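You operate a simulated robot arm through the tools that you are given. There is no shell and no other tool.

You are at the controls of a simulated two-armed robot. One attempt, no reset.

JOB
Bolt up the teal block in the bench vise.
Fine: slide the jaw shut, lock the grey lever, tighten both bolts with the red driver and put the driver back; leave the block clamped; the other blocks stay. Set down upright: red driver.

The check looks at the end state, three seconds after you hand in, the way a careful person would. Anything else that was tipped, shoved, dropped, spilled or broken makes it a failure.

ROBOT AND FRAMES
Two 7-joint arms with four-finger grippers on one trunk that stands fixed in place. Base frame: the origin is at the foot of the trunk, x ahead of it, y to its left, z up; the work surface is at about z = 0.82. Units: m, rad, N and s.
The left shoulder is at [0.04, 0.181, 1.179], the right one opposite. With the tool pointing down near the work surface each hand reaches from about 0.3 to 0.84 m from the base axis, measured 20 degrees to its own side. Payload 3.67 kg a hand.
The tool frame of a hand sits at the grasp point between the pads (the TCP): z along the fingers, y along the line on which they close. The tips reach 0.028 m beyond it. The gripper opens to 0.112 m. The gripper's body begins 0.073 m behind the TCP.
Orientation is that of the tool frame in the base frame, as a unit quaternion [x, y, z, w]. With the fingers straight down and closing along the base's y, the tool's x points along the base's -x, its y along +y and its z along -z.

CONTROLS
- The arms move only by the tool play_rows. It takes "left_rows", "right_rows" or both (then of equal length, played together; a hand with none holds still); each is a list of rows, each a list of 7 numbers: the opening, from 0 (shut) to 1 (fully open), then the shift along the base's x, y, z in units of 500 mm (1.0 is 500 mm), then the turn, a rotation vector about the base's x, y, z in units of 90 degrees (1.0 is 90 degrees). In form: [[claw, tx, ty, tz, rx, ry, rz], ...]. A call has 1 to 20 rows; each row is the pose to reach, as a shift and turn from the pose commanded when the call began. A call with a number of a shift or a turn outside -1 to 1 is refused whole. A row lasts 0.2 s, in which the tool goes at most 0.05 m and 0.15 rad; a call with a longer step from one row to the next is refused whole, and so is a gripper value outside its range. A pose out of reach is approached as far as the arm can. The call stops where the force on the tool passes 90 N (or 10 N more than at its start, if that is more) or the arm is blocked; 0.2 s more then pass. The fingers move at their own pace and stop on an object; they squeeze with about 24 N. The grip force told is the motor's: it shows also when the fingers shut on nothing. Time passes only in rows, and 0.2 s behind the last, so rows that repeat a pose let the fingers close. It gives the time, the measured TCP pose, the force on the tool (base axes), the opening and the grip force at its end, in the units of the frame above (readings bear some noise), with the torque about the TCP (base axes, N m) and any sound that the robot's microphone picked up, and new pictures: "pictures" is both (left out), scene, wrist or none (wrist: the cameras of the hands that moved).
- Cameras (640 x 400 px; columns grow to the right, rows downward): "scene" is now at [0.0923, 0.0504, 1.4111]; the picture's right is [0.57, -0.82, 0.00], its down [-0.45, -0.31, -0.84] and it looks along [0.69, 0.48, -0.55] (base axes); focal length 314 px, centre (320, 200). "left" rides on the left gripper at [0.06, 0.018, -0.104] in its tool frame; the picture's right is [-0.29, 0.96, 0.00], its down [-0.80, -0.24, -0.55] and it looks along [-0.53, -0.16, 0.83] (tool axes); focal length 234 px, centre (320, 200). "right" rides on the right gripper at [0.06, -0.018, -0.104] in its tool frame; the picture's right is [0.29, 0.96, 0.00], its down [-0.80, 0.24, -0.55] and it looks along [-0.53, 0.16, 0.83] (tool axes); focal length 234 px, centre (320, 200).
- lift_body(by): slides the trunk up (or, below 0, down) by that many m; the arms and the scene camera ride with it, the base frame stays. It gives what a move gives, with no picture.
- head_to(pan, tilt): turns the head with the scene camera to pan (to the left, within 1.501 rad either way) and tilt (down, from -0.506 to 1.204), counted from straight ahead of the robot. It gives what a move gives, and a new picture of the scene camera.
- probe_pixels(camera, pixels): for up to 12 pixels [column, row] of the newest picture of that camera ("zoom" is the newest enlarged one), the place [x, y, z] in the base frame of the surface seen there, good to about 0.002 m. The clock stands still meanwhile.
- zoom(camera, box): a new picture of the part [left, top, right, bottom] of that camera's present view, enlarged. The clock stands still meanwhile.
- job_done(): hands the job in; it is judged then, once.

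Leave the grippers open and the arms clear of the work at the hand-in unless told otherwise.

The tools are called after "Call:" by a JSON object that holds its "method" and its "body". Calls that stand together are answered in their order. play_rows: Moves the arms, as the interface text tells. Its arguments: {"type":"object","properties":{"left_rows":{"type":"array","items":{"type":"array","items":{"type":"number"}}},"right_rows":{"type":"array","items":{"type":"array","items":{"type":"number"}}},"pictures":{"type":"string","enum":["both","scene","wrist","none"]}},"required":[]} The other tools are called the same way: lift_body (by) slides the trunk up or down; head_to (pan, tilt) turns the head that bears the scene camera; probe_pixels (camera, pixels) gives the place of the surface under pixels of a picture; zoom (camera, box) takes an enlarged picture of a part of a camera's view; job_done () hands the job in.

At the start:

```text
clock: 0.0
left_tool_pos: [0.4236, 0.4896, 1.195]
left_tcp_rot: [0.0, 1.0, -0.001, 0.0]
left_wrist_force: [0.3, 0.0, -0.7]
left_wrist_torque: [0.02, -0.01, 0.04]
left_gripper_width: 0.1119
left_grip_force: 0.1
right_tool_pos: [0.4978, 0.0944, 1.2172]
right_tcp_rot: [0.0, 1.0, -0.001, 0.0]
right_wrist_force: [-0.9, -0.6, 0.1]
right_wrist_torque: [0.02, -0.01, 0.01]
right_gripper_width: 0.1121
right_grip_force: 0.1
trunk travel left (down, up): [-0.3, 0.214]
head pan, tilt: [0.609, 0.578]
```

scene: 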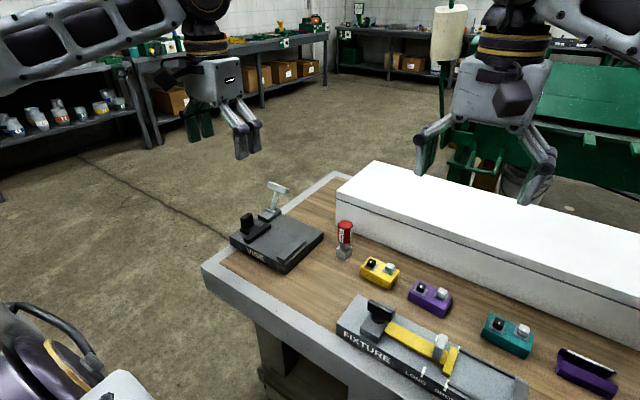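
right: 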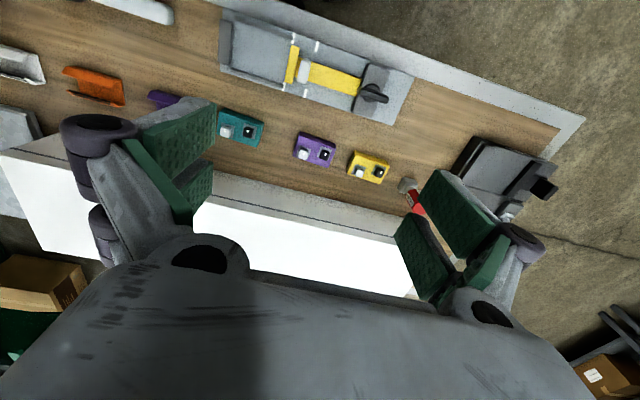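
left: 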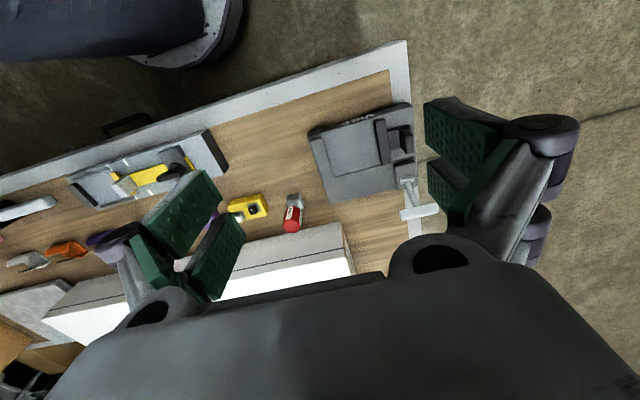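

I see a bench with a vise (dark plate on the left, around px 275,240), a red driver at (344,240), yellow, purple and teal blocks, and a fixture at (400,340). I'll zoom in on these parts before moving anything.

Call:
{"method": "zoom", "body": {"camera": "scene", "box": [200, 160, 400, 290]}}

Call:
{"method": "zoom", "body": {"camera": "scene", "box": [320, 240, 640, 400]}}

```text
3.08 times, centred on (300, 225) of scene
```

zoom: 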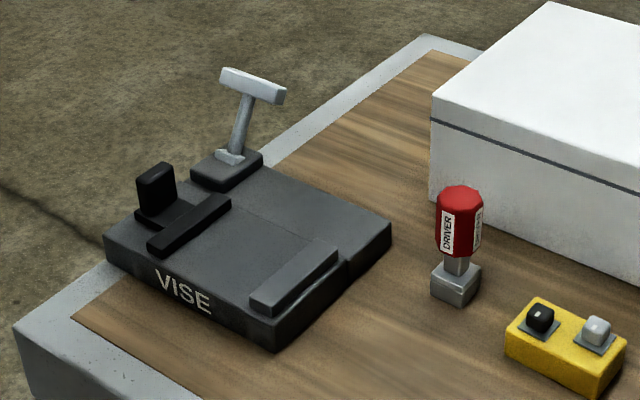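

```text
2.00 times, centred on (480, 320) of scene
```

zoom: 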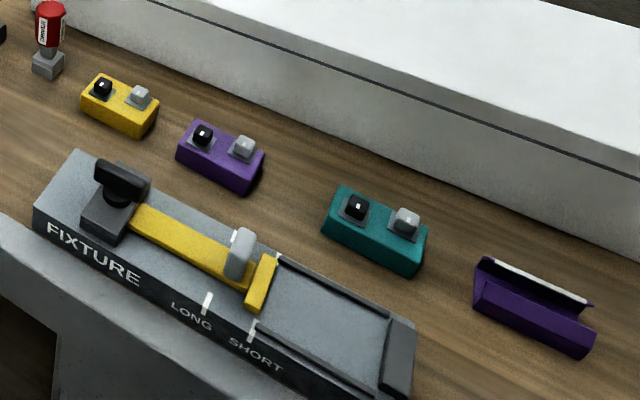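

First I'll read positions of the vise, driver and blocks from the scene picture.

Call:
{"method": "probe_pixels", "body": {"camera": "scene", "pixels": [[247, 218], [260, 228], [256, 238], [275, 215], [276, 187], [290, 250], [285, 269], [322, 232], [233, 238], [344, 225], [341, 248], [342, 257]]}}

Call:
{"method": "probe_pixels", "body": {"camera": "scene", "pixels": [[498, 324], [523, 330], [510, 337], [486, 335], [530, 355], [534, 337], [493, 316], [369, 262], [390, 268], [420, 287], [442, 293], [580, 370]]}}

Call:
{"method": "zoom", "body": {"camera": "left", "box": [280, 80, 460, 260]}}

```text
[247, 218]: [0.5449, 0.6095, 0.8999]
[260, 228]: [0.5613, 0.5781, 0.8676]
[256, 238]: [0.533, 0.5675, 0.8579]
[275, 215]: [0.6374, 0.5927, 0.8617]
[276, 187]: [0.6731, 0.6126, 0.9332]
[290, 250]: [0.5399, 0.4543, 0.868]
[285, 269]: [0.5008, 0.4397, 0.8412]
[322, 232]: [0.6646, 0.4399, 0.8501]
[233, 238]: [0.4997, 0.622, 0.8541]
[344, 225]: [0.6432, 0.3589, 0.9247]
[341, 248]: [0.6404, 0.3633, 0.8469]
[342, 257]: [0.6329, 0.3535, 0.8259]
```

```text
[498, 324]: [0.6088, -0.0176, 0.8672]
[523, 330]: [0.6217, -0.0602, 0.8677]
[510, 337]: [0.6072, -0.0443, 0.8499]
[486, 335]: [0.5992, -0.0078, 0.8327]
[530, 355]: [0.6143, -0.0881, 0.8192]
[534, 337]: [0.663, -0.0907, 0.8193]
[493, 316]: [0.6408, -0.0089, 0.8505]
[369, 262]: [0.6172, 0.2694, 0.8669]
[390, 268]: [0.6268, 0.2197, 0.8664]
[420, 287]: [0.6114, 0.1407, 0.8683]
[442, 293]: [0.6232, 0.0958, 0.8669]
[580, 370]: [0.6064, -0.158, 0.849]
```

```text
2.22 times, centred on (370, 170) of left
```

zoom: 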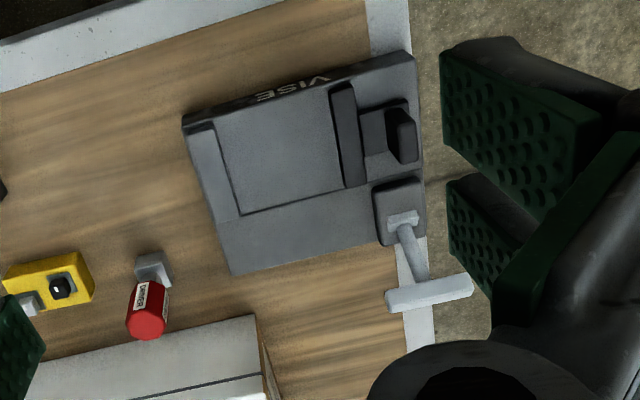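

I'll zoom in tightly on the driver, the teal block, and the vise for shape details.

Call:
{"method": "zoom", "body": {"camera": "scene", "box": [320, 210, 370, 270]}}

Call:
{"method": "zoom", "body": {"camera": "scene", "box": [470, 300, 550, 365]}}

Call:
{"method": "zoom", "body": {"camera": "scene", "box": [225, 175, 330, 280]}}

```text
6.67 times, centred on (345, 240) of scene
```

zoom: 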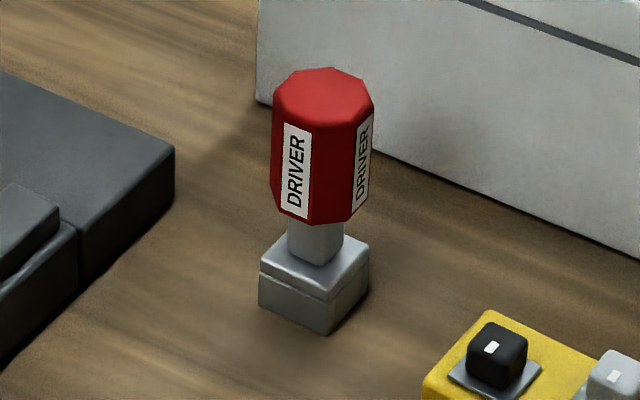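

```text
6.15 times, centred on (510, 332) of scene
```

zoom: 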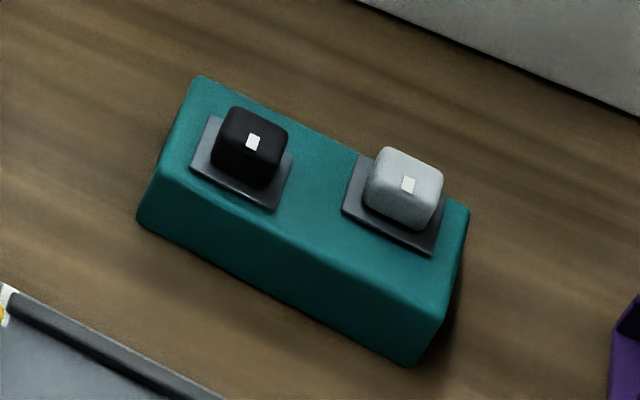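

```text
3.81 times, centred on (278, 228) of scene
```

zoom: 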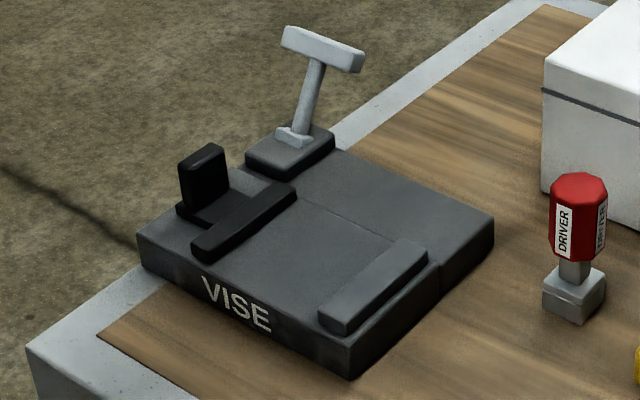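

The vise has a fixed jaw near y≈0.45, a sliding jaw with a black knob near y≈0.57–0.61, and a T lever near (0.65,0.60). The driver stands at (0.64,0.36). I'll bring the left hand above the vise, staying high, for a wrist-camera look.

Call:
{"method": "play_rows", "body": {"left_rows": [[1, 0.05, 0.012, -0.07, 0, 0, 0], [1, 0.1, 0.024, -0.14, 0, 0, 0], [1, 0.15, 0.036, -0.21, 0, 0, 0], [1, 0.2, 0.048, -0.28, 0, 0, 0], [1, 0.25, 0.06, -0.32, 0, 0, 0], [1, 0.25, 0.06, -0.32, 0, 0, 0]], "pictures": "both"}}

```text
clock: 1.4
left_tool_pos: [0.5478, 0.5207, 1.0307]
left_tcp_rot: [0.0, 1.0, 0.0, 0.001]
left_wrist_force: [-0.8, -0.3, 0.0]
left_wrist_torque: [0.0, -0.01, 0.01]
left_gripper_width: 0.1118
left_grip_force: 0.0
right_tool_pos: [0.498, 0.0947, 1.2176]
right_tcp_rot: [0.0, 1.0, 0.0, 0.0]
right_wrist_force: [-0.4, 0.3, -0.3]
right_wrist_torque: [0.03, -0.04, -0.02]
right_gripper_width: 0.1119
right_grip_force: 0.0
trunk travel left (down, up): [-0.3, 0.214]
head pan, tilt: [0.609, 0.578]
```

scene: 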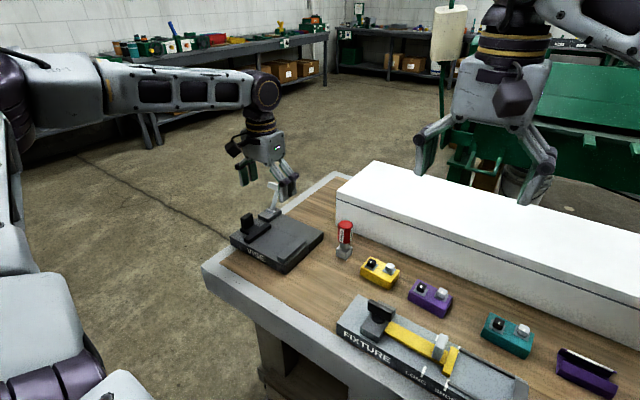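
left: 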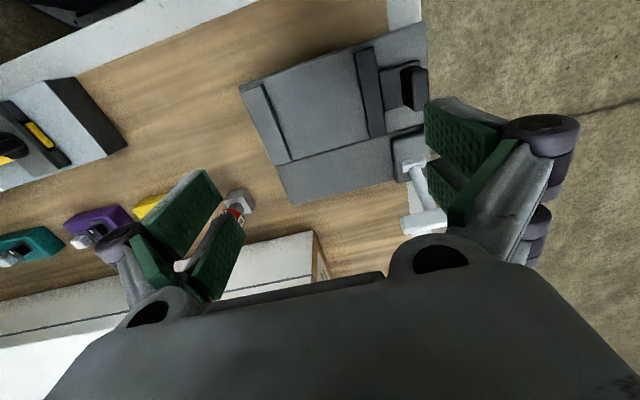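

Now I see the vise from above at (340,110) in the left picture. I'll zoom in and probe its edges.

Call:
{"method": "zoom", "body": {"camera": "left", "box": [230, 10, 470, 250]}}

Call:
{"method": "probe_pixels", "body": {"camera": "left", "pixels": [[262, 86], [288, 160], [270, 84], [294, 158], [355, 52], [370, 136], [373, 50], [385, 132], [408, 90], [318, 110], [340, 170], [240, 88]]}}

```text
1.67 times, centred on (350, 130) of left
```

zoom: 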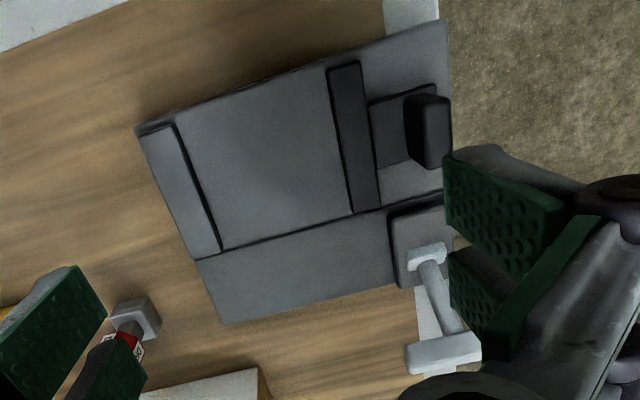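

```text
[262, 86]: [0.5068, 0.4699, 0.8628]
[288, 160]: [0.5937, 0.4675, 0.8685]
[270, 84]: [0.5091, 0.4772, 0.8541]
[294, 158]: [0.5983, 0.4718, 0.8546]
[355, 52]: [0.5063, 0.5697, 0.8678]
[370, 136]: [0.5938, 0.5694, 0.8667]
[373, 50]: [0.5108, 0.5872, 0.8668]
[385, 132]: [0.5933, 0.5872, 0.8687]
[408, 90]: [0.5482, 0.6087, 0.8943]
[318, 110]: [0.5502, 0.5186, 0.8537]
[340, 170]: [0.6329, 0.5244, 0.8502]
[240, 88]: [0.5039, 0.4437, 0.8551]
```

The vise is axis-aligned: plate top z≈0.854, fixed jaw face y≈0.471, moving jaw face y≈0.569, jaws spanning x≈0.505–0.596, jaw tops z≈0.868. Next I'll use the right wrist camera to inspect the teal block from above, staying high.

Call:
{"method": "play_rows", "body": {"right_rows": [[1, 0.01, -0.06, -0.065, 0, 0, 0], [1, 0.02, -0.12, -0.13, 0, 0, 0], [1, 0.03, -0.18, -0.195, 0, 0, 0], [1, 0.04, -0.24, -0.26, 0, 0, 0], [1, 0.05, -0.3, -0.325, 0, 0, 0], [1, 0.05, -0.3, -0.325, 0, 0, 0]], "pictures": "wrist"}}

Call:
{"method": "zoom", "body": {"camera": "right", "box": [180, 40, 460, 240]}}

```text
clock: 2.8
left_tool_pos: [0.5493, 0.5214, 1.0305]
left_tcp_rot: [0.0, 1.0, 0.0, 0.0]
left_wrist_force: [-1.0, 0.8, 0.0]
left_wrist_torque: [-0.02, -0.02, 0.02]
left_gripper_width: 0.1119
left_grip_force: 0.0
right_tool_pos: [0.5238, -0.0531, 1.0525]
right_tcp_rot: [0.0, 1.0, 0.0, 0.0]
right_wrist_force: [-0.3, 0.5, 0.2]
right_wrist_torque: [0.01, -0.01, 0.0]
right_gripper_width: 0.112
right_grip_force: 0.0
trunk travel left (down, up): [-0.3, 0.214]
head pan, tilt: [0.609, 0.578]
```

right: 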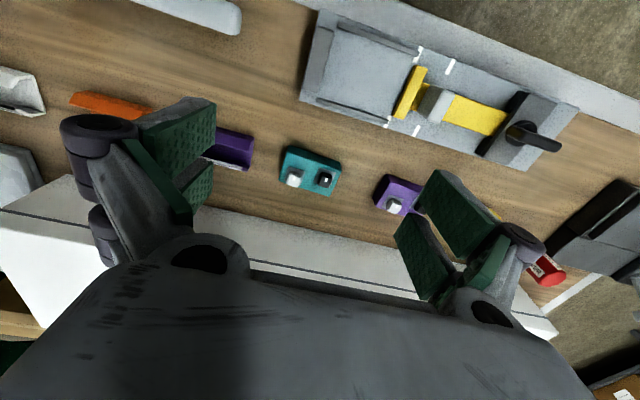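

```text
2.00 times, centred on (320, 140) of right
```

zoom: 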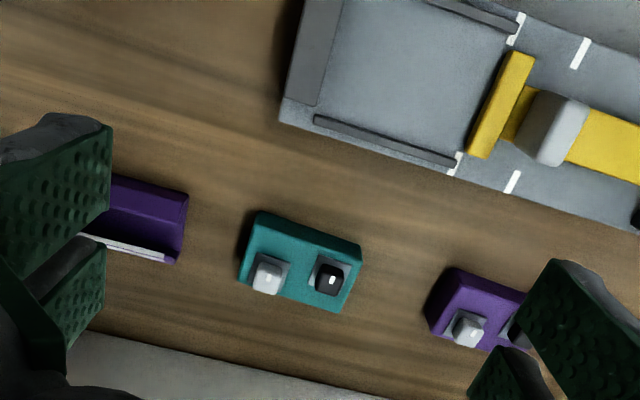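

The teal block is at (310,170) in the right picture. I'll zoom closer and probe its corners and bolts.

Call:
{"method": "zoom", "body": {"camera": "right", "box": [268, 138, 352, 202]}}

```text
6.25 times, centred on (310, 170) of right
```

zoom: 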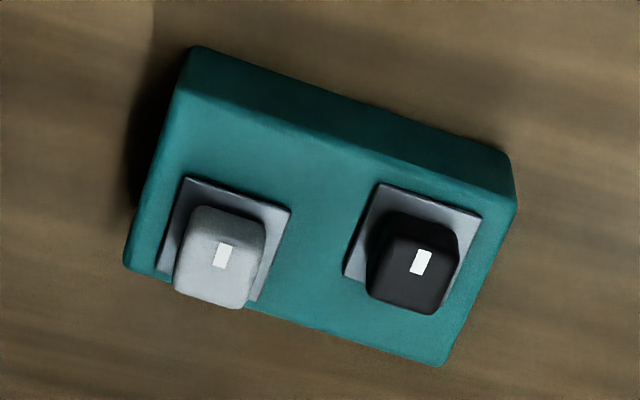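

Call:
{"method": "probe_pixels", "body": {"camera": "zoom", "pixels": [[175, 92], [512, 205], [440, 360], [128, 262], [330, 250], [225, 245], [418, 250], [277, 225], [468, 225], [240, 300], [430, 300], [330, 100]]}}

```text
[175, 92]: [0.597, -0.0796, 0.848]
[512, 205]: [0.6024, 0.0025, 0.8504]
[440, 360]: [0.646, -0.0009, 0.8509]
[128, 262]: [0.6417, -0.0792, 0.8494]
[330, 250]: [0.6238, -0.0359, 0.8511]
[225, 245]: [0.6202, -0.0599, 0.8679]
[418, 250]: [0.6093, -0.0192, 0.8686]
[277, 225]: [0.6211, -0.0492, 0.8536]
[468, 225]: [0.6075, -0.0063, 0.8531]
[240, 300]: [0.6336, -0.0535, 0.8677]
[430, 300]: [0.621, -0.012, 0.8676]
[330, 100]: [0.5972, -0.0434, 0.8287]
```

The teal block is about 0.083 × 0.046 × 0.03 m, centred near (0.622,−0.039), long axis nearly along y (about 3–4° clockwise). Now I'll get a close look at the lever by shifting the left hand toward +y, staying high, and move the right arm off to the side, well clear.

Call:
{"method": "play_rows", "body": {"left_rows": [[1, 0, 0.06, 0, 0, 0, 0], [1, 0, 0.12, 0, 0, 0, 0], [1, 0, 0.17, 0, 0, 0, 0], [1, 0, 0.17, 0, 0, 0, 0], [1, 0, 0.17, 0, 0, 0, 0], [1, 0, 0.17, 0, 0, 0, 0], [1, 0, 0.17, 0, 0, 0, 0], [1, 0, 0.17, 0, 0, 0, 0]], "right_rows": [[1, 0, 0, 0.09, 0, 0, 0], [1, -0.02, -0.05, 0.15, 0, 0, 0], [1, -0.06, -0.13, 0.18, 0, 0, 0], [1, -0.1, -0.21, 0.2, 0, 0, 0], [1, -0.14, -0.29, 0.22, 0, 0, 0], [1, -0.18, -0.37, 0.24, 0, 0, 0], [1, -0.22, -0.45, 0.26, 0, 0, 0], [1, -0.26, -0.53, 0.28, 0, 0, 0]], "pictures": "both"}}

Call:
{"method": "zoom", "body": {"camera": "left", "box": [220, 60, 420, 240]}}

Call:
{"method": "zoom", "body": {"camera": "scene", "box": [235, 170, 305, 235]}}

```text
clock: 4.6
left_tool_pos: [0.5484, 0.605, 1.0344]
left_tcp_rot: [-0.001, 1.0, 0.001, 0.001]
left_wrist_force: [-0.4, -0.8, -0.2]
left_wrist_torque: [0.02, -0.03, -0.02]
left_gripper_width: 0.112
left_grip_force: 0.1
right_tool_pos: [0.388, -0.3261, 1.1928]
right_tcp_rot: [0.0, 1.0, 0.001, 0.002]
right_wrist_force: [0.2, -0.1, 0.3]
right_wrist_torque: [0.01, -0.04, 0.01]
right_gripper_width: 0.1119
right_grip_force: 0.1
trunk travel left (down, up): [-0.3, 0.214]
head pan, tilt: [0.609, 0.578]
```

scene: 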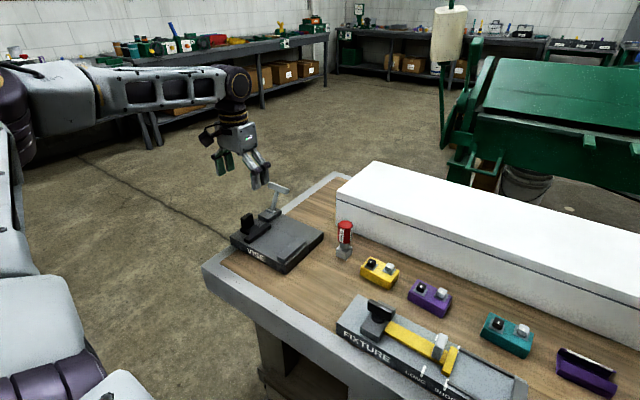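
right: 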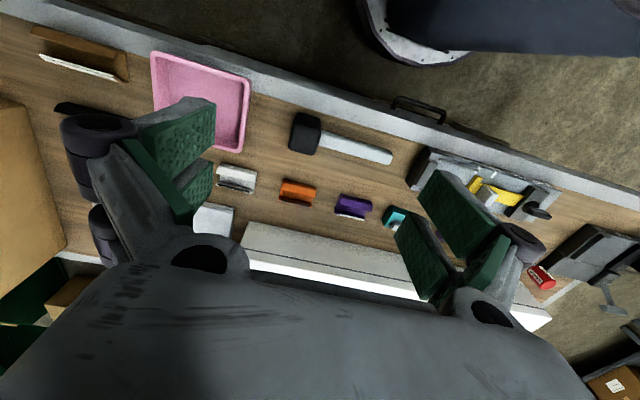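
left: 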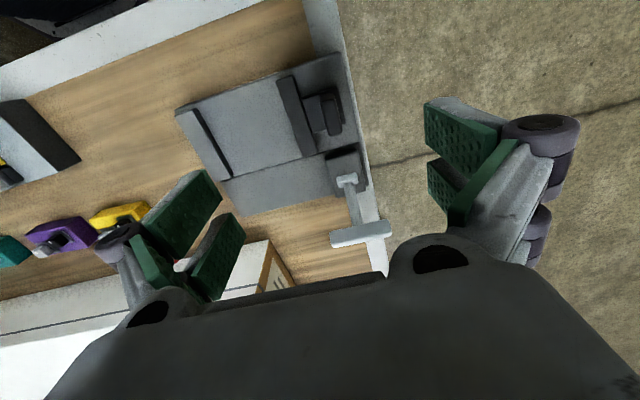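

```text
2.22 times, centred on (320, 150) of left
```

zoom: 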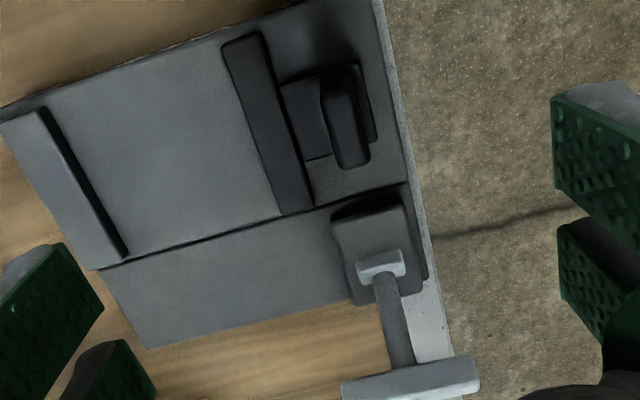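

```text
6.15 times, centred on (270, 202) of scene
```

zoom: 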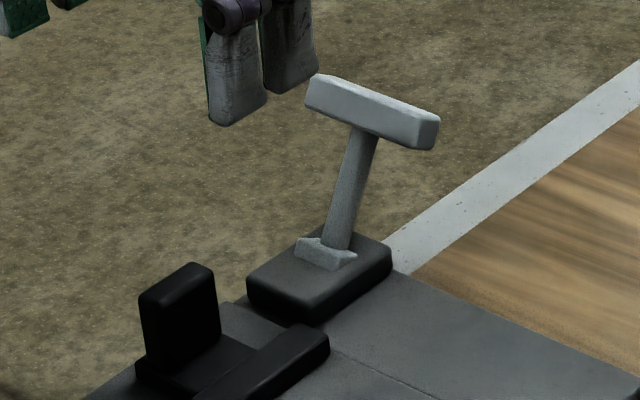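

I'll probe the lever's T bar ends, stem and base, and the knob, from the scene zoom (newest zoom).

Call:
{"method": "probe_pixels", "body": {"camera": "zoom", "pixels": [[318, 85], [430, 125], [370, 105], [360, 160], [340, 235], [305, 250], [350, 258], [260, 275], [380, 245], [320, 300], [205, 268], [175, 320]]}}

Call:
{"method": "probe_pixels", "body": {"camera": "left", "pixels": [[335, 236], [360, 232], [388, 226], [353, 205], [346, 180], [338, 150], [335, 165], [357, 165], [325, 115], [330, 130], [312, 110], [335, 100]]}}

```text
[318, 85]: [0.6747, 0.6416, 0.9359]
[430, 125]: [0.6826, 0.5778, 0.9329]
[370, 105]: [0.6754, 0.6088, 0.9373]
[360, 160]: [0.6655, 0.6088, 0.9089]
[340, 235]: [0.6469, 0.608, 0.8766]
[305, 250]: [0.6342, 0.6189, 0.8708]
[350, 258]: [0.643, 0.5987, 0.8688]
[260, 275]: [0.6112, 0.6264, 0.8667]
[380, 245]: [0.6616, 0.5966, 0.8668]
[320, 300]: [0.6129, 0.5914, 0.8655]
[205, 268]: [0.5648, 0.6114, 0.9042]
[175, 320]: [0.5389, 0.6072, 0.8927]
```

```text
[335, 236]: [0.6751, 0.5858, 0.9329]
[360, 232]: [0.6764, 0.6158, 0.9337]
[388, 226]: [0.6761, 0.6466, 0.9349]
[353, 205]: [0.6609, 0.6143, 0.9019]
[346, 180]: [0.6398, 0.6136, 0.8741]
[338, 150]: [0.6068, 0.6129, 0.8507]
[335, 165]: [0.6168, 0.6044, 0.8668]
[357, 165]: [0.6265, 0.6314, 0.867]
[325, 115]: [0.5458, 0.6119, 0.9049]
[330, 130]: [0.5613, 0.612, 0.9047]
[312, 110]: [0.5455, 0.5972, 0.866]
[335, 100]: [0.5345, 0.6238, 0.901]
```

The lever: base box around (0.635,0.61), stem leaning +x by about 30°, T bar along y at (0.676, 0.578–0.646, 0.935), so its hinge axis is along y. Now I'll check obstacles around the teal block (white box front face and fixture) and the driver's shape.

Call:
{"method": "probe_pixels", "body": {"camera": "scene", "pixels": [[350, 215], [350, 195], [450, 262], [450, 235], [560, 320], [560, 290], [600, 330], [470, 380], [500, 385], [440, 350], [380, 165], [520, 375]]}}

Call:
{"method": "zoom", "body": {"camera": "scene", "box": [325, 212, 365, 266]}}

```text
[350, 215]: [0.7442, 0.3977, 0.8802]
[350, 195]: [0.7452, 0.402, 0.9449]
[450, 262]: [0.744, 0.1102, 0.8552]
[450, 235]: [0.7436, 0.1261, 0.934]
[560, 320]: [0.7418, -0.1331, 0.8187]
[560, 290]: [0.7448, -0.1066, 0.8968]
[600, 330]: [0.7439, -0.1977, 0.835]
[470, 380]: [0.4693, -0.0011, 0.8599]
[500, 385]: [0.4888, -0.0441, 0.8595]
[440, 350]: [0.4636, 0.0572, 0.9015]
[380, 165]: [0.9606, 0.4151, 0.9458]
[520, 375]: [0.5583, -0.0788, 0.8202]
```

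```text
7.41 times, centred on (345, 239) of scene
```

zoom: 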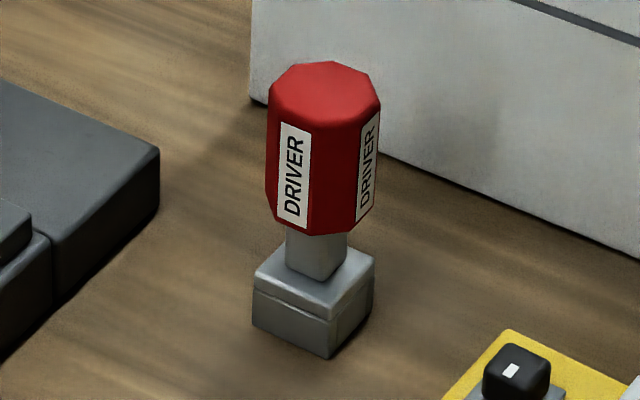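

Call:
{"method": "probe_pixels", "body": {"camera": "zoom", "pixels": [[322, 85], [325, 130], [285, 75], [375, 90], [300, 215], [318, 225], [318, 250], [330, 300], [254, 275], [374, 255], [326, 320], [328, 352]]}}

```text
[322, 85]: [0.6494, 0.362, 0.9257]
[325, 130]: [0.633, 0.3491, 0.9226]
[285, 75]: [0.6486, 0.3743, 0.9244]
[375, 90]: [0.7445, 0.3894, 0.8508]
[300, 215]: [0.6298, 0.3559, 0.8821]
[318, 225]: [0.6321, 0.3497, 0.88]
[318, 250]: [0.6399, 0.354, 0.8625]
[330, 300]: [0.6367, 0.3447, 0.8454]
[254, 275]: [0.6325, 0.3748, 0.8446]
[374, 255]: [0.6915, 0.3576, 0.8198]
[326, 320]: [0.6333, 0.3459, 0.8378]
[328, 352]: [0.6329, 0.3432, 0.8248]
```

The driver's handle is about 0.032–0.035 wide with its top at z≈0.926, axis near (0.646,0.360); it stands upright on a square end at the bench. The white box front is at x≈0.744, so there's room. Now I move the left hand toward the teal block at a safe height while turning it about −90°.

Call:
{"method": "play_rows", "body": {"left_rows": [[1, 0.01, -0.08, 0, 0, 0, -0.06], [1, 0.02, -0.17, 0, 0, 0, -0.13], [0.9, 0.03, -0.26, 0, 0, 0, -0.2], [0.8, 0.04, -0.35, 0, 0, 0, -0.27], [0.7, 0.05, -0.44, 0, 0, 0, -0.34], [0.7, 0.06, -0.53, 0, 0, 0, -0.41], [0.7, 0.07, -0.62, 0, 0, 0, -0.48], [0.7, 0.08, -0.71, 0, 0, 0, -0.55], [0.7, 0.09, -0.8, 0, 0, 0, -0.62], [0.7, 0.1, -0.89, 0, 0, 0, -0.69], [0.7, 0.11, -0.98, 0, 0, 0, -0.76], [0.7, 0.11, -0.98, 0, 0, 0, -0.76]], "pictures": "both"}}

```text
clock: 7.2
left_tool_pos: [0.5941, 0.1256, 1.0408]
left_tcp_rot: [0.563, 0.827, -0.001, 0.001]
left_wrist_force: [-0.4, 0.0, -0.5]
left_wrist_torque: [-0.02, -0.01, 0.08]
left_gripper_width: 0.0782
left_grip_force: 0.2
left hand out of reach, approached as far as the arm can: row 11, 12
right_tool_pos: [0.3897, -0.3247, 1.1938]
right_tcp_rot: [0.0, 1.0, 0.002, 0.0]
right_wrist_force: [0.0, 1.2, -0.3]
right_wrist_torque: [0.03, 0.0, 0.04]
right_gripper_width: 0.1122
right_grip_force: 0.1
trunk travel left (down, up): [-0.3, 0.214]
head pan, tilt: [0.609, 0.578]
```

scene: 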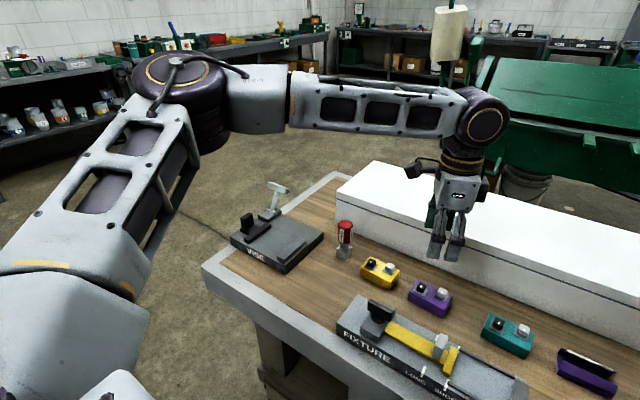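
left: 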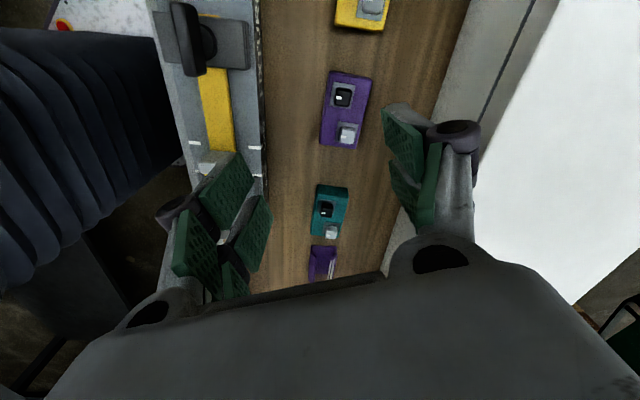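

The left hand reports out of reach near y≈0.12 with this yaw. I'll test whether unwinding the yaw lets it go farther across, still at a safe height.

Call:
{"method": "play_rows", "body": {"left_rows": [[0.7, 0, 0, 0, 0, 0, 0.09], [0.7, 0, 0, 0, 0, 0, 0.18], [0.7, 0, 0, 0, 0, 0, 0.27], [0.7, 0, 0, 0, 0, 0, 0.36], [0.7, 0, -0.04, 0, 0, 0, 0.45], [0.7, 0, -0.08, 0, 0, 0, 0.54], [0.7, 0, -0.14, 0, 0, 0, 0.63], [0.7, 0, -0.2, 0, 0, 0, 0.72], [0.7, 0, -0.26, 0, 0, 0, 0.76], [0.7, 0, -0.31, 0, 0, 0, 0.76], [0.7, 0, -0.31, 0, 0, 0, 0.76]], "pictures": "scene"}}

```text
clock: 9.6
left_tool_pos: [0.5355, 0.0811, 1.0459]
left_tcp_rot: [-0.001, 1.0, 0.0, 0.0]
left_wrist_force: [0.5, -0.8, -0.5]
left_wrist_torque: [0.01, 0.0, 0.01]
left_gripper_width: 0.0784
left_grip_force: 0.1
left hand out of reach, approached as far as the arm can: row 5, 6, 7, 8, 9, 10, 11
right_tool_pos: [0.3906, -0.3257, 1.1936]
right_tcp_rot: [0.001, 1.0, 0.0, -0.001]
right_wrist_force: [-0.3, 1.0, -0.4]
right_wrist_torque: [0.02, -0.02, -0.01]
right_gripper_width: 0.1118
right_grip_force: 0.1
trunk travel left (down, up): [-0.3, 0.214]
head pan, tilt: [0.609, 0.578]
```

scene: 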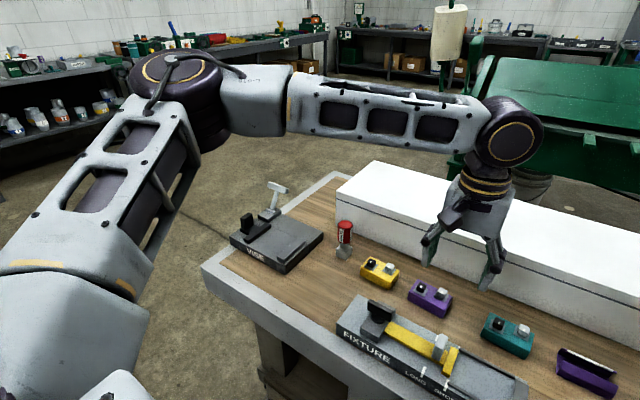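

It seems limited by the arm's shape at this height. The right hand started at y=+0.094 at z≈1.22, so I'll test the left at greater height across the middle.

Call:
{"method": "play_rows", "body": {"left_rows": [[0.7, -0.02, 0.05, 0.07, 0, 0, 0], [0.7, -0.05, 0.1, 0.15, 0, 0, 0], [0.7, -0.1, 0.1, 0.22, 0, 0, 0], [0.7, -0.15, 0.1, 0.3, 0, 0, 0], [0.7, -0.2, 0.1, 0.35, 0, 0, 0], [0.7, -0.2, 0.05, 0.35, 0, 0, 0], [0.7, -0.2, 0, 0.35, 0, 0, 0], [0.7, -0.2, -0.05, 0.35, 0, 0, 0], [0.7, -0.2, -0.1, 0.35, 0, 0, 0], [0.7, -0.2, -0.1, 0.35, 0, 0, 0]], "pictures": "scene"}}

```text
clock: 11.8
left_tool_pos: [0.4326, 0.057, 1.2167]
left_tcp_rot: [0.001, 1.0, -0.001, 0.001]
left_wrist_force: [0.1, 0.0, 0.5]
left_wrist_torque: [0.04, 0.03, -0.03]
left_gripper_width: 0.0785
left_grip_force: 0.0
left hand out of reach, approached as far as the arm can: row 8, 9, 10
right_tool_pos: [0.39, -0.3256, 1.1942]
right_tcp_rot: [0.001, 1.0, 0.0, 0.0]
right_wrist_force: [1.1, -0.7, -0.3]
right_wrist_torque: [0.01, -0.01, 0.01]
right_gripper_width: 0.1116
right_grip_force: 0.1
trunk travel left (down, up): [-0.3, 0.214]
head pan, tilt: [0.609, 0.578]
```

scene: 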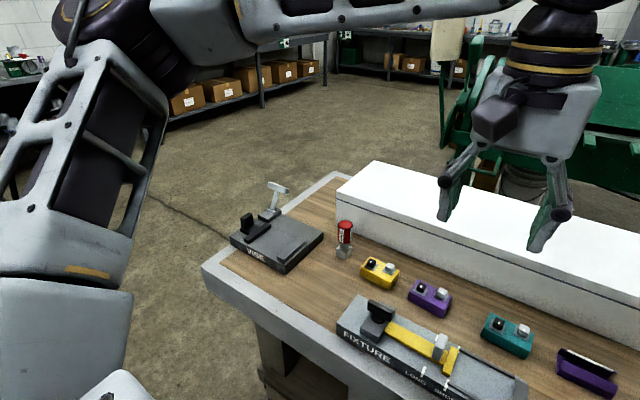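

The left arm stops near y≈0.06 in this posture. I'll bring it back over to the left, and then test how far the right arm can carry things toward +y (it began at y=+0.094).

Call:
{"method": "play_rows", "body": {"left_rows": [[0.7, 0, 0.09, 0, 0, 0, 0], [0.7, 0, 0.18, 0, 0, 0, 0], [0.7, 0, 0.27, 0, 0, 0, 0], [0.7, 0, 0.36, 0, 0, 0, 0], [0.7, 0, 0.45, 0, 0, 0, 0], [0.7, 0, 0.54, 0, 0, 0, 0], [0.7, 0, 0.63, 0, 0, 0, 0], [0.7, 0, 0.72, 0, 0, 0, 0], [0.7, 0, 0.81, 0, 0, 0, 0], [0.7, 0, 0.9, 0, 0, 0, 0], [0.7, 0, 0.99, 0, 0, 0, 0], [0.7, 0, 0.99, 0, 0, 0, 0]], "pictures": "scene"}}

```text
clock: 14.4
left_tool_pos: [0.4343, 0.5516, 1.2177]
left_tcp_rot: [0.0, 1.0, 0.001, 0.0]
left_wrist_force: [0.5, -0.9, -0.6]
left_wrist_torque: [0.01, 0.01, 0.02]
left_gripper_width: 0.0785
left_grip_force: 0.1
right_tool_pos: [0.3904, -0.3253, 1.1938]
right_tcp_rot: [0.001, 1.0, 0.001, 0.001]
right_wrist_force: [0.8, -0.5, -0.5]
right_wrist_torque: [0.01, -0.03, 0.02]
right_gripper_width: 0.112
right_grip_force: 0.1
trunk travel left (down, up): [-0.3, 0.214]
head pan, tilt: [0.609, 0.578]
```

scene: 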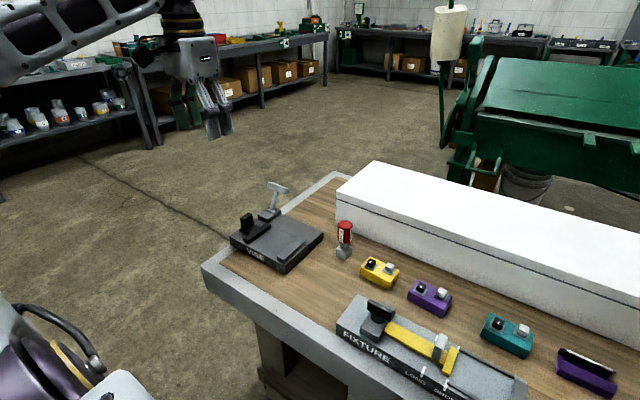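

The command follows the achieved pose, which is useful. Now the right arm: move toward +y at z≈1.19 to see where it gets stopped.

Call:
{"method": "play_rows", "body": {"right_rows": [[1, 0.03, 0.08, 0, 0, 0, 0], [1, 0.06, 0.16, 0, 0, 0, 0], [1, 0.09, 0.24, 0, 0, 0, 0], [1, 0.12, 0.32, 0, 0, 0, 0], [1, 0.15, 0.4, 0, 0, 0, 0], [1, 0.18, 0.48, 0, 0, 0, 0], [1, 0.21, 0.56, 0, 0, 0, 0], [1, 0.24, 0.64, 0, 0, 0, 0], [1, 0.27, 0.72, 0, 0, 0, 0], [1, 0.3, 0.8, 0, 0, 0, 0], [1, 0.33, 0.88, 0, 0, 0, 0], [1, 0.33, 0.96, 0, 0, 0, 0], [1, 0.33, 1.0, 0, 0, 0, 0]], "pictures": "scene"}}

```text
clock: 17.2
left_tool_pos: [0.4348, 0.5525, 1.2168]
left_tcp_rot: [0.0, 1.0, 0.0, -0.001]
left_wrist_force: [-0.1, 0.6, -0.1]
left_wrist_torque: [-0.03, -0.02, 0.0]
left_gripper_width: 0.0785
left_grip_force: 0.0
right_tool_pos: [0.5571, 0.1793, 1.1904]
right_tcp_rot: [0.0, 1.0, 0.0, 0.0]
right_wrist_force: [-0.6, 0.1, -0.6]
right_wrist_torque: [0.02, 0.02, -0.01]
right_gripper_width: 0.1119
right_grip_force: 0.0
trunk travel left (down, up): [-0.3, 0.214]
head pan, tilt: [0.609, 0.578]
```

scene: 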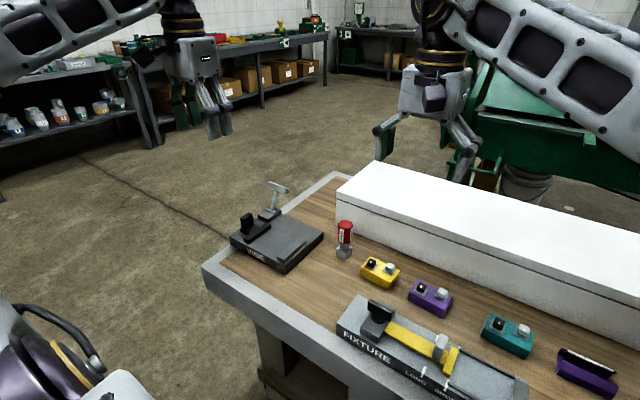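

The right arm crosses easily (0.557, 0.179). I'll continue further +y to find its limit, to about y=0.4.

Call:
{"method": "play_rows", "body": {"right_rows": [[0.6, 0, 0.08, 0, 0, 0, 0], [0.6, 0, 0.16, 0, 0, 0, 0], [0.6, 0, 0.24, 0, 0, 0, 0], [0.6, 0, 0.32, 0, 0, 0, 0], [0.6, 0, 0.4, 0, 0, 0, 0], [0.6, 0, 0.44, 0, 0, 0, 0]], "pictures": "scene"}}

```text
clock: 18.6
left_tool_pos: [0.4345, 0.5529, 1.2174]
left_tcp_rot: [-0.001, 1.0, 0.0, 0.0]
left_wrist_force: [0.1, 0.0, -0.5]
left_wrist_torque: [0.02, 0.01, 0.0]
left_gripper_width: 0.0784
left_grip_force: 0.2
right_tool_pos: [0.5331, 0.2372, 1.1953]
right_tcp_rot: [-0.002, 1.0, 0.001, 0.002]
right_wrist_force: [-0.9, 0.2, 0.6]
right_wrist_torque: [-0.03, 0.0, 0.0]
right_gripper_width: 0.0671
right_grip_force: 0.0
right hand out of reach, approached as far as the arm can: row 2, 3, 4, 5, 6
trunk travel left (down, up): [-0.3, 0.214]
head pan, tilt: [0.609, 0.578]
```

scene: 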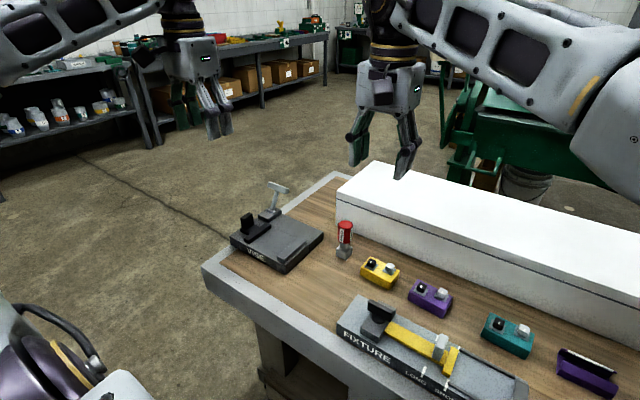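

The right arm's limit is near y≈0.22, the left's near y≈0.1, so there's a shared zone. I'll look for a free bench spot around (0.53,0.22) to pass the block over; probing the bench there and fixture's left end.

Call:
{"method": "zoom", "body": {"camera": "scene", "box": [290, 230, 450, 350]}}

Call:
{"method": "probe_pixels", "body": {"camera": "scene", "pixels": [[340, 322], [358, 300], [372, 302], [345, 310], [350, 285], [365, 285], [330, 285], [310, 300], [325, 310], [380, 290], [400, 300], [392, 285]]}}

```text
3.33 times, centred on (370, 290) of scene
```

zoom: 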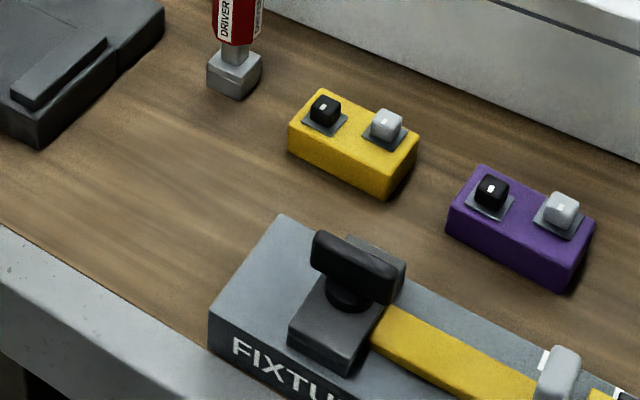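

```text
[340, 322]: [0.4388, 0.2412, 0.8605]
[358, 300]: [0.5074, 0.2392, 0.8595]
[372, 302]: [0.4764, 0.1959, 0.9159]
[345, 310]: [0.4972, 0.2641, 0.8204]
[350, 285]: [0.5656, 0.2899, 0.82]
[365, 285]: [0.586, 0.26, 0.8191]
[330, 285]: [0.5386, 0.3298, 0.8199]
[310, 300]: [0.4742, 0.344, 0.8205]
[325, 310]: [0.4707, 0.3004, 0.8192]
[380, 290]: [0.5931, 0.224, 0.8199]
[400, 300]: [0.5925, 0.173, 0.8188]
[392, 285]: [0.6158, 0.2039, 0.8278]
```

Bench in front of the yellow block, left of the fixture (x≈0.47–0.59, y≈0.26–0.34), is free. I'll test whether the right hand reaches around (0.56,0.28) at lower height (tips staying above 0.93, above everything there).

Call:
{"method": "play_rows", "body": {"right_rows": [[0.6, 0, 0, -0.09, 0, 0, 0], [0.6, 0, 0, -0.18, 0, 0, 0], [0.6, 0.0, 0, -0.27, 0, 0, 0], [0.6, 0.0, 0, -0.36, 0, 0, 0], [0.6, 0.0, 0, -0.45, 0, 0, 0], [0.6, 0.03, 0.03, -0.45, 0, 0, 0], [0.6, 0.06, 0.06, -0.45, 0, 0, 0], [0.6, 0.06, 0.09, -0.45, 0, 0, 0], [0.6, 0.06, 0.09, -0.45, 0, 0, 0]], "pictures": "both"}}

```text
clock: 20.6
left_tool_pos: [0.4351, 0.553, 1.2177]
left_tcp_rot: [0.0, 1.0, -0.001, 0.0]
left_wrist_force: [-0.3, 0.2, 0.2]
left_wrist_torque: [0.0, -0.02, -0.01]
left_gripper_width: 0.0784
left_grip_force: 0.1
right_tool_pos: [0.5554, 0.2544, 0.9723]
right_tcp_rot: [0.0, 1.0, -0.001, 0.0]
right_wrist_force: [0.0, -0.1, -0.3]
right_wrist_torque: [0.01, 0.02, -0.01]
right_gripper_width: 0.0673
right_grip_force: 0.1
right hand out of reach, approached as far as the arm can: row 7, 8, 9
trunk travel left (down, up): [-0.3, 0.214]
head pan, tilt: [0.609, 0.578]
```

scene: 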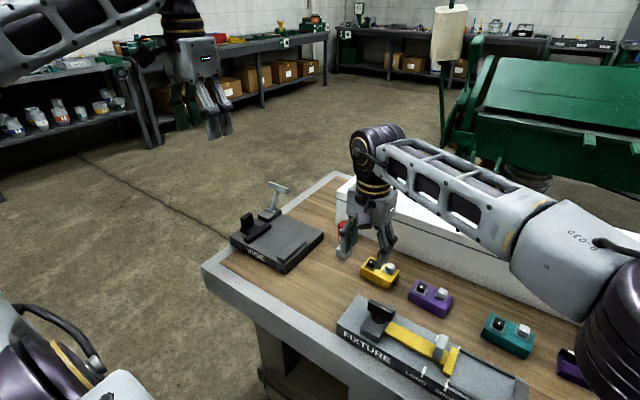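
right: 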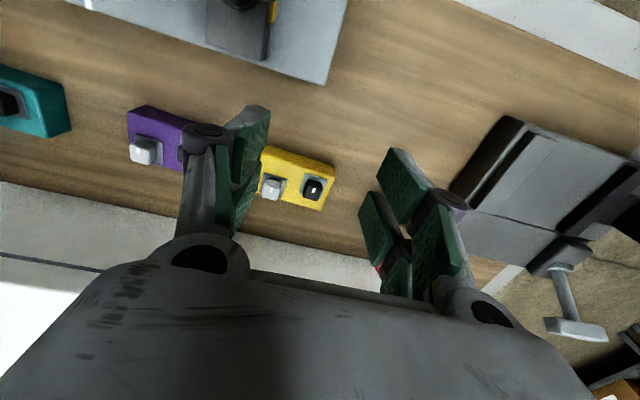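

The right hand reaches about (0.555,0.254) down low with zero yaw. Plan: the right hand picks up the teal block and sets it on the free bench in front of yellow/driver; then the left hand takes it to the vise. I'll raise the right hand and go above the teal block, turning +86.5° so the fingers close across its width.

Call:
{"method": "play_rows", "body": {"right_rows": [[0.65, 0, 0, 0.09, 0, 0, 0], [0.65, 0.0, -0.02, 0.16, 0, 0, 0.08], [0.65, 0.02, -0.08, 0.16, 0, 0, 0.16], [0.65, 0.04, -0.14, 0.16, 0, 0, 0.25], [0.65, 0.06, -0.2, 0.16, 0, 0, 0.34], [0.65, 0.08, -0.26, 0.16, 0, 0, 0.43], [0.65, 0.1, -0.32, 0.16, 0, 0, 0.52], [0.65, 0.12, -0.38, 0.16, 0, 0, 0.61], [0.65, 0.134, -0.44, 0.16, 0, 0, 0.7], [0.65, 0.134, -0.5, 0.16, 0, 0, 0.79], [0.65, 0.134, -0.56, 0.16, 0, 0, 0.88], [0.65, 0.134, -0.588, 0.16, 0, 0, 0.961], [0.65, 0.134, -0.588, 0.16, 0, 0, 0.961]], "pictures": "both"}}

```text
clock: 23.4
left_tool_pos: [0.4344, 0.5538, 1.2173]
left_tcp_rot: [0.0, 1.0, -0.001, 0.0]
left_wrist_force: [0.7, 0.3, -0.6]
left_wrist_torque: [-0.06, -0.01, -0.02]
left_gripper_width: 0.0787
left_grip_force: 0.0
right_tool_pos: [0.522, -0.0258, 1.0723]
right_tcp_rot: [-0.541, 0.839, -0.044, 0.031]
right_wrist_force: [0.0, 0.6, 0.8]
right_wrist_torque: [-0.05, -0.01, 0.02]
right_gripper_width: 0.0728
right_grip_force: 0.1
right hand out of reach, approached as far as the arm can: row 8, 9, 10, 11, 12, 13
trunk travel left (down, up): [-0.3, 0.214]
head pan, tilt: [0.609, 0.578]
```

scene: 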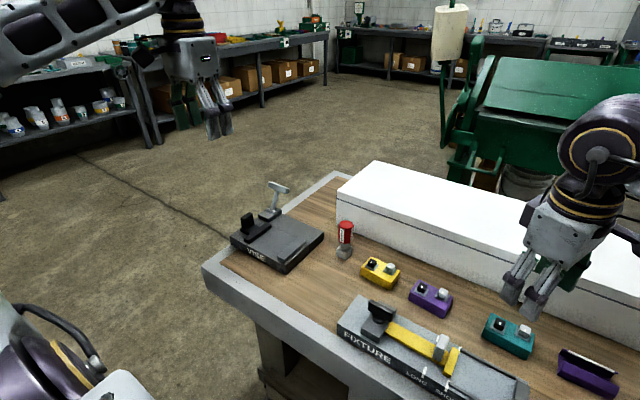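
right: 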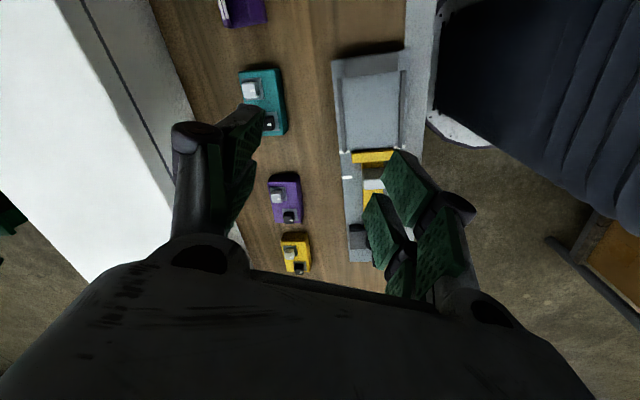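

The right wrist can't turn that far positive (stuck near +65° with a slight tilt). I'll try the opposite direction: unwind to about −20° first, correcting the tilt, then on to −93.5°.

Call:
{"method": "play_rows", "body": {"right_rows": [[0.65, 0.0, 0, 0, 0.0062, 0.0029, -0.0865], [0.65, 0.0, 0, 0, 0.0124, 0.0058, -0.173], [0.65, 0.0, 0, 0, 0.0186, 0.0087, -0.259], [0.65, 0.02, 0, 0, 0.0248, 0.0116, -0.346], [0.65, 0.04, 0, 0, 0.031, 0.0145, -0.432], [0.65, 0.06, 0, 0, 0.0372, 0.0175, -0.519], [0.65, 0.08, 0, 0, 0.0434, 0.0204, -0.605], [0.65, 0.1, 0, 0, 0.0496, 0.0233, -0.692], [0.65, 0.12, -0.01, 0, 0.0558, 0.0262, -0.778], [0.65, 0.14, -0.02, 0, 0.062, 0.0291, -0.865], [0.65, 0.176, -0.028, 0, 0.0682, 0.032, -0.951], [0.65, 0.176, -0.028, 0, 0.0682, 0.032, -0.951]], "pictures": "none"}}

```text
clock: 26.0
left_tool_pos: [0.4352, 0.5506, 1.2183]
left_tcp_rot: [0.0, 1.0, 0.0, 0.0]
left_wrist_force: [-1.2, -0.4, 0.4]
left_wrist_torque: [0.01, -0.03, 0.02]
left_gripper_width: 0.0781
left_grip_force: 0.1
right_tool_pos: [0.6004, -0.0482, 1.0703]
right_tcp_rot: [0.175, 0.985, 0.001, 0.001]
right_wrist_force: [0.3, -0.3, 0.7]
right_wrist_torque: [-0.02, 0.01, 0.01]
right_gripper_width: 0.0728
right_grip_force: 0.1
trunk travel left (down, up): [-0.3, 0.214]
head pan, tilt: [0.609, 0.578]
```

Upright again at yaw −20°. Now turn another −73.4° and centre over the block at (0.622,−0.039).

Call:
{"method": "play_rows", "body": {"right_rows": [[0.65, 0.005, 0.002, 0, 0, 0, -0.085], [0.65, 0.01, 0.004, 0, 0, 0, -0.17], [0.65, 0.015, 0.006, 0, 0, 0, -0.255], [0.65, 0.02, 0.008, 0, 0, 0, -0.34], [0.65, 0.025, 0.01, 0, 0, 0, -0.425], [0.65, 0.03, 0.012, 0, 0, 0, -0.51], [0.65, 0.035, 0.014, 0, 0, 0, -0.595], [0.65, 0.04, 0.016, 0, 0, 0, -0.68], [0.65, 0.043, 0.018, 0, 0, 0, -0.765], [0.65, 0.043, 0.018, 0, 0, 0, -0.815], [0.65, 0.043, 0.018, 0, 0, 0, -0.815]], "pictures": "both"}}

```text
clock: 28.4
left_tool_pos: [0.434, 0.5512, 1.2179]
left_tcp_rot: [0.0, 1.0, 0.0, 0.0]
left_wrist_force: [0.8, 1.0, 0.0]
left_wrist_torque: [0.02, 0.02, 0.01]
left_gripper_width: 0.0785
left_grip_force: 0.0
right_tool_pos: [0.6241, -0.0377, 1.0707]
right_tcp_rot: [0.729, 0.684, -0.001, 0.0]
right_wrist_force: [-0.2, 0.5, 0.2]
right_wrist_torque: [0.0, 0.01, -0.01]
right_gripper_width: 0.0731
right_grip_force: 0.2
trunk travel left (down, up): [-0.3, 0.214]
head pan, tilt: [0.609, 0.578]
```

scene: 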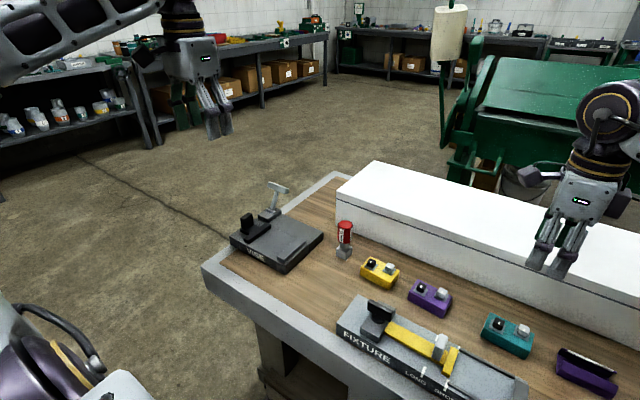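
right: 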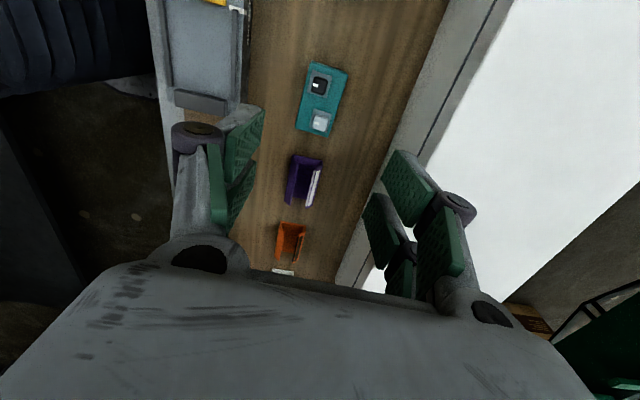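

Right hand is above the teal block at yaw −93.5°. Before picking, I test (staying high) whether this orientation can reach the set-down spot near (0.56,0.29).

Call:
{"method": "play_rows", "body": {"right_rows": [[0.65, -0.016, 0.09, 0, 0, 0, 0], [0.65, -0.032, 0.18, 0, 0, 0, 0], [0.65, -0.048, 0.27, 0, 0, 0, 0], [0.65, -0.064, 0.36, 0, 0, 0, 0], [0.65, -0.08, 0.45, 0, 0, 0, 0], [0.65, -0.1, 0.54, 0, 0, 0, 0], [0.65, -0.12, 0.62, 0, 0, 0, 0], [0.65, -0.128, 0.68, 0, 0, 0, 0], [0.65, -0.128, 0.68, 0, 0, 0, 0]], "pictures": "none"}}

```text
clock: 30.4
left_tool_pos: [0.4349, 0.5521, 1.2163]
left_tcp_rot: [0.0, 1.0, 0.0, -0.001]
left_wrist_force: [0.4, -0.5, -0.5]
left_wrist_torque: [-0.03, 0.01, 0.03]
left_gripper_width: 0.0786
left_grip_force: 0.1
right_tool_pos: [0.5469, 0.2558, 1.0712]
right_tcp_rot: [0.728, 0.685, -0.001, 0.0]
right_wrist_force: [-0.4, 0.6, -0.5]
right_wrist_torque: [0.03, -0.01, 0.03]
right_gripper_width: 0.073
right_grip_force: 0.0
right hand out of reach, approached as far as the arm can: row 7, 8, 9
trunk travel left (down, up): [-0.3, 0.214]
head pan, tilt: [0.609, 0.578]
```

It reaches (0.547,0.256). I'll test whether tilting the hand ~25° about x (fingertips toward +y) lets it reach y≈0.33.

Call:
{"method": "play_rows", "body": {"right_rows": [[0.65, 0, 0, 0.02, 0.09, 0, 0], [0.65, 0, 0.02, 0.02, 0.18, 0, 0], [0.65, 0, 0.05, 0.02, 0.27, 0, 0], [0.65, 0, 0.09, 0.02, 0.27, 0, 0], [0.65, 0, 0.13, 0.02, 0.27, 0, 0], [0.65, 0, 0.17, 0.02, 0.27, 0, 0], [0.65, 0, 0.17, 0.02, 0.27, 0, 0]], "pictures": "scene"}}

```text
clock: 32.0
left_tool_pos: [0.4343, 0.5522, 1.218]
left_tcp_rot: [0.001, 1.0, 0.0, 0.0]
left_wrist_force: [-0.1, 0.5, -0.4]
left_wrist_torque: [-0.02, -0.03, 0.01]
left_gripper_width: 0.0784
left_grip_force: 0.1
right_tool_pos: [0.5476, 0.3404, 1.0822]
right_tcp_rot: [0.712, 0.67, 0.144, -0.153]
right_wrist_force: [0.2, -0.3, 0.2]
right_wrist_torque: [0.06, -0.03, -0.02]
right_gripper_width: 0.0729
right_grip_force: 0.0
trunk travel left (down, up): [-0.3, 0.214]
head pan, tilt: [0.609, 0.578]
```

scene: 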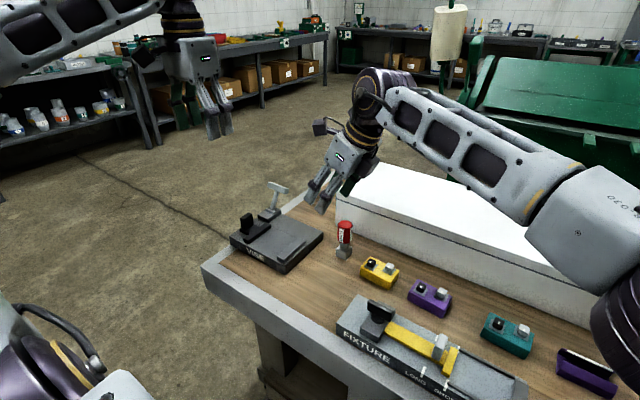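

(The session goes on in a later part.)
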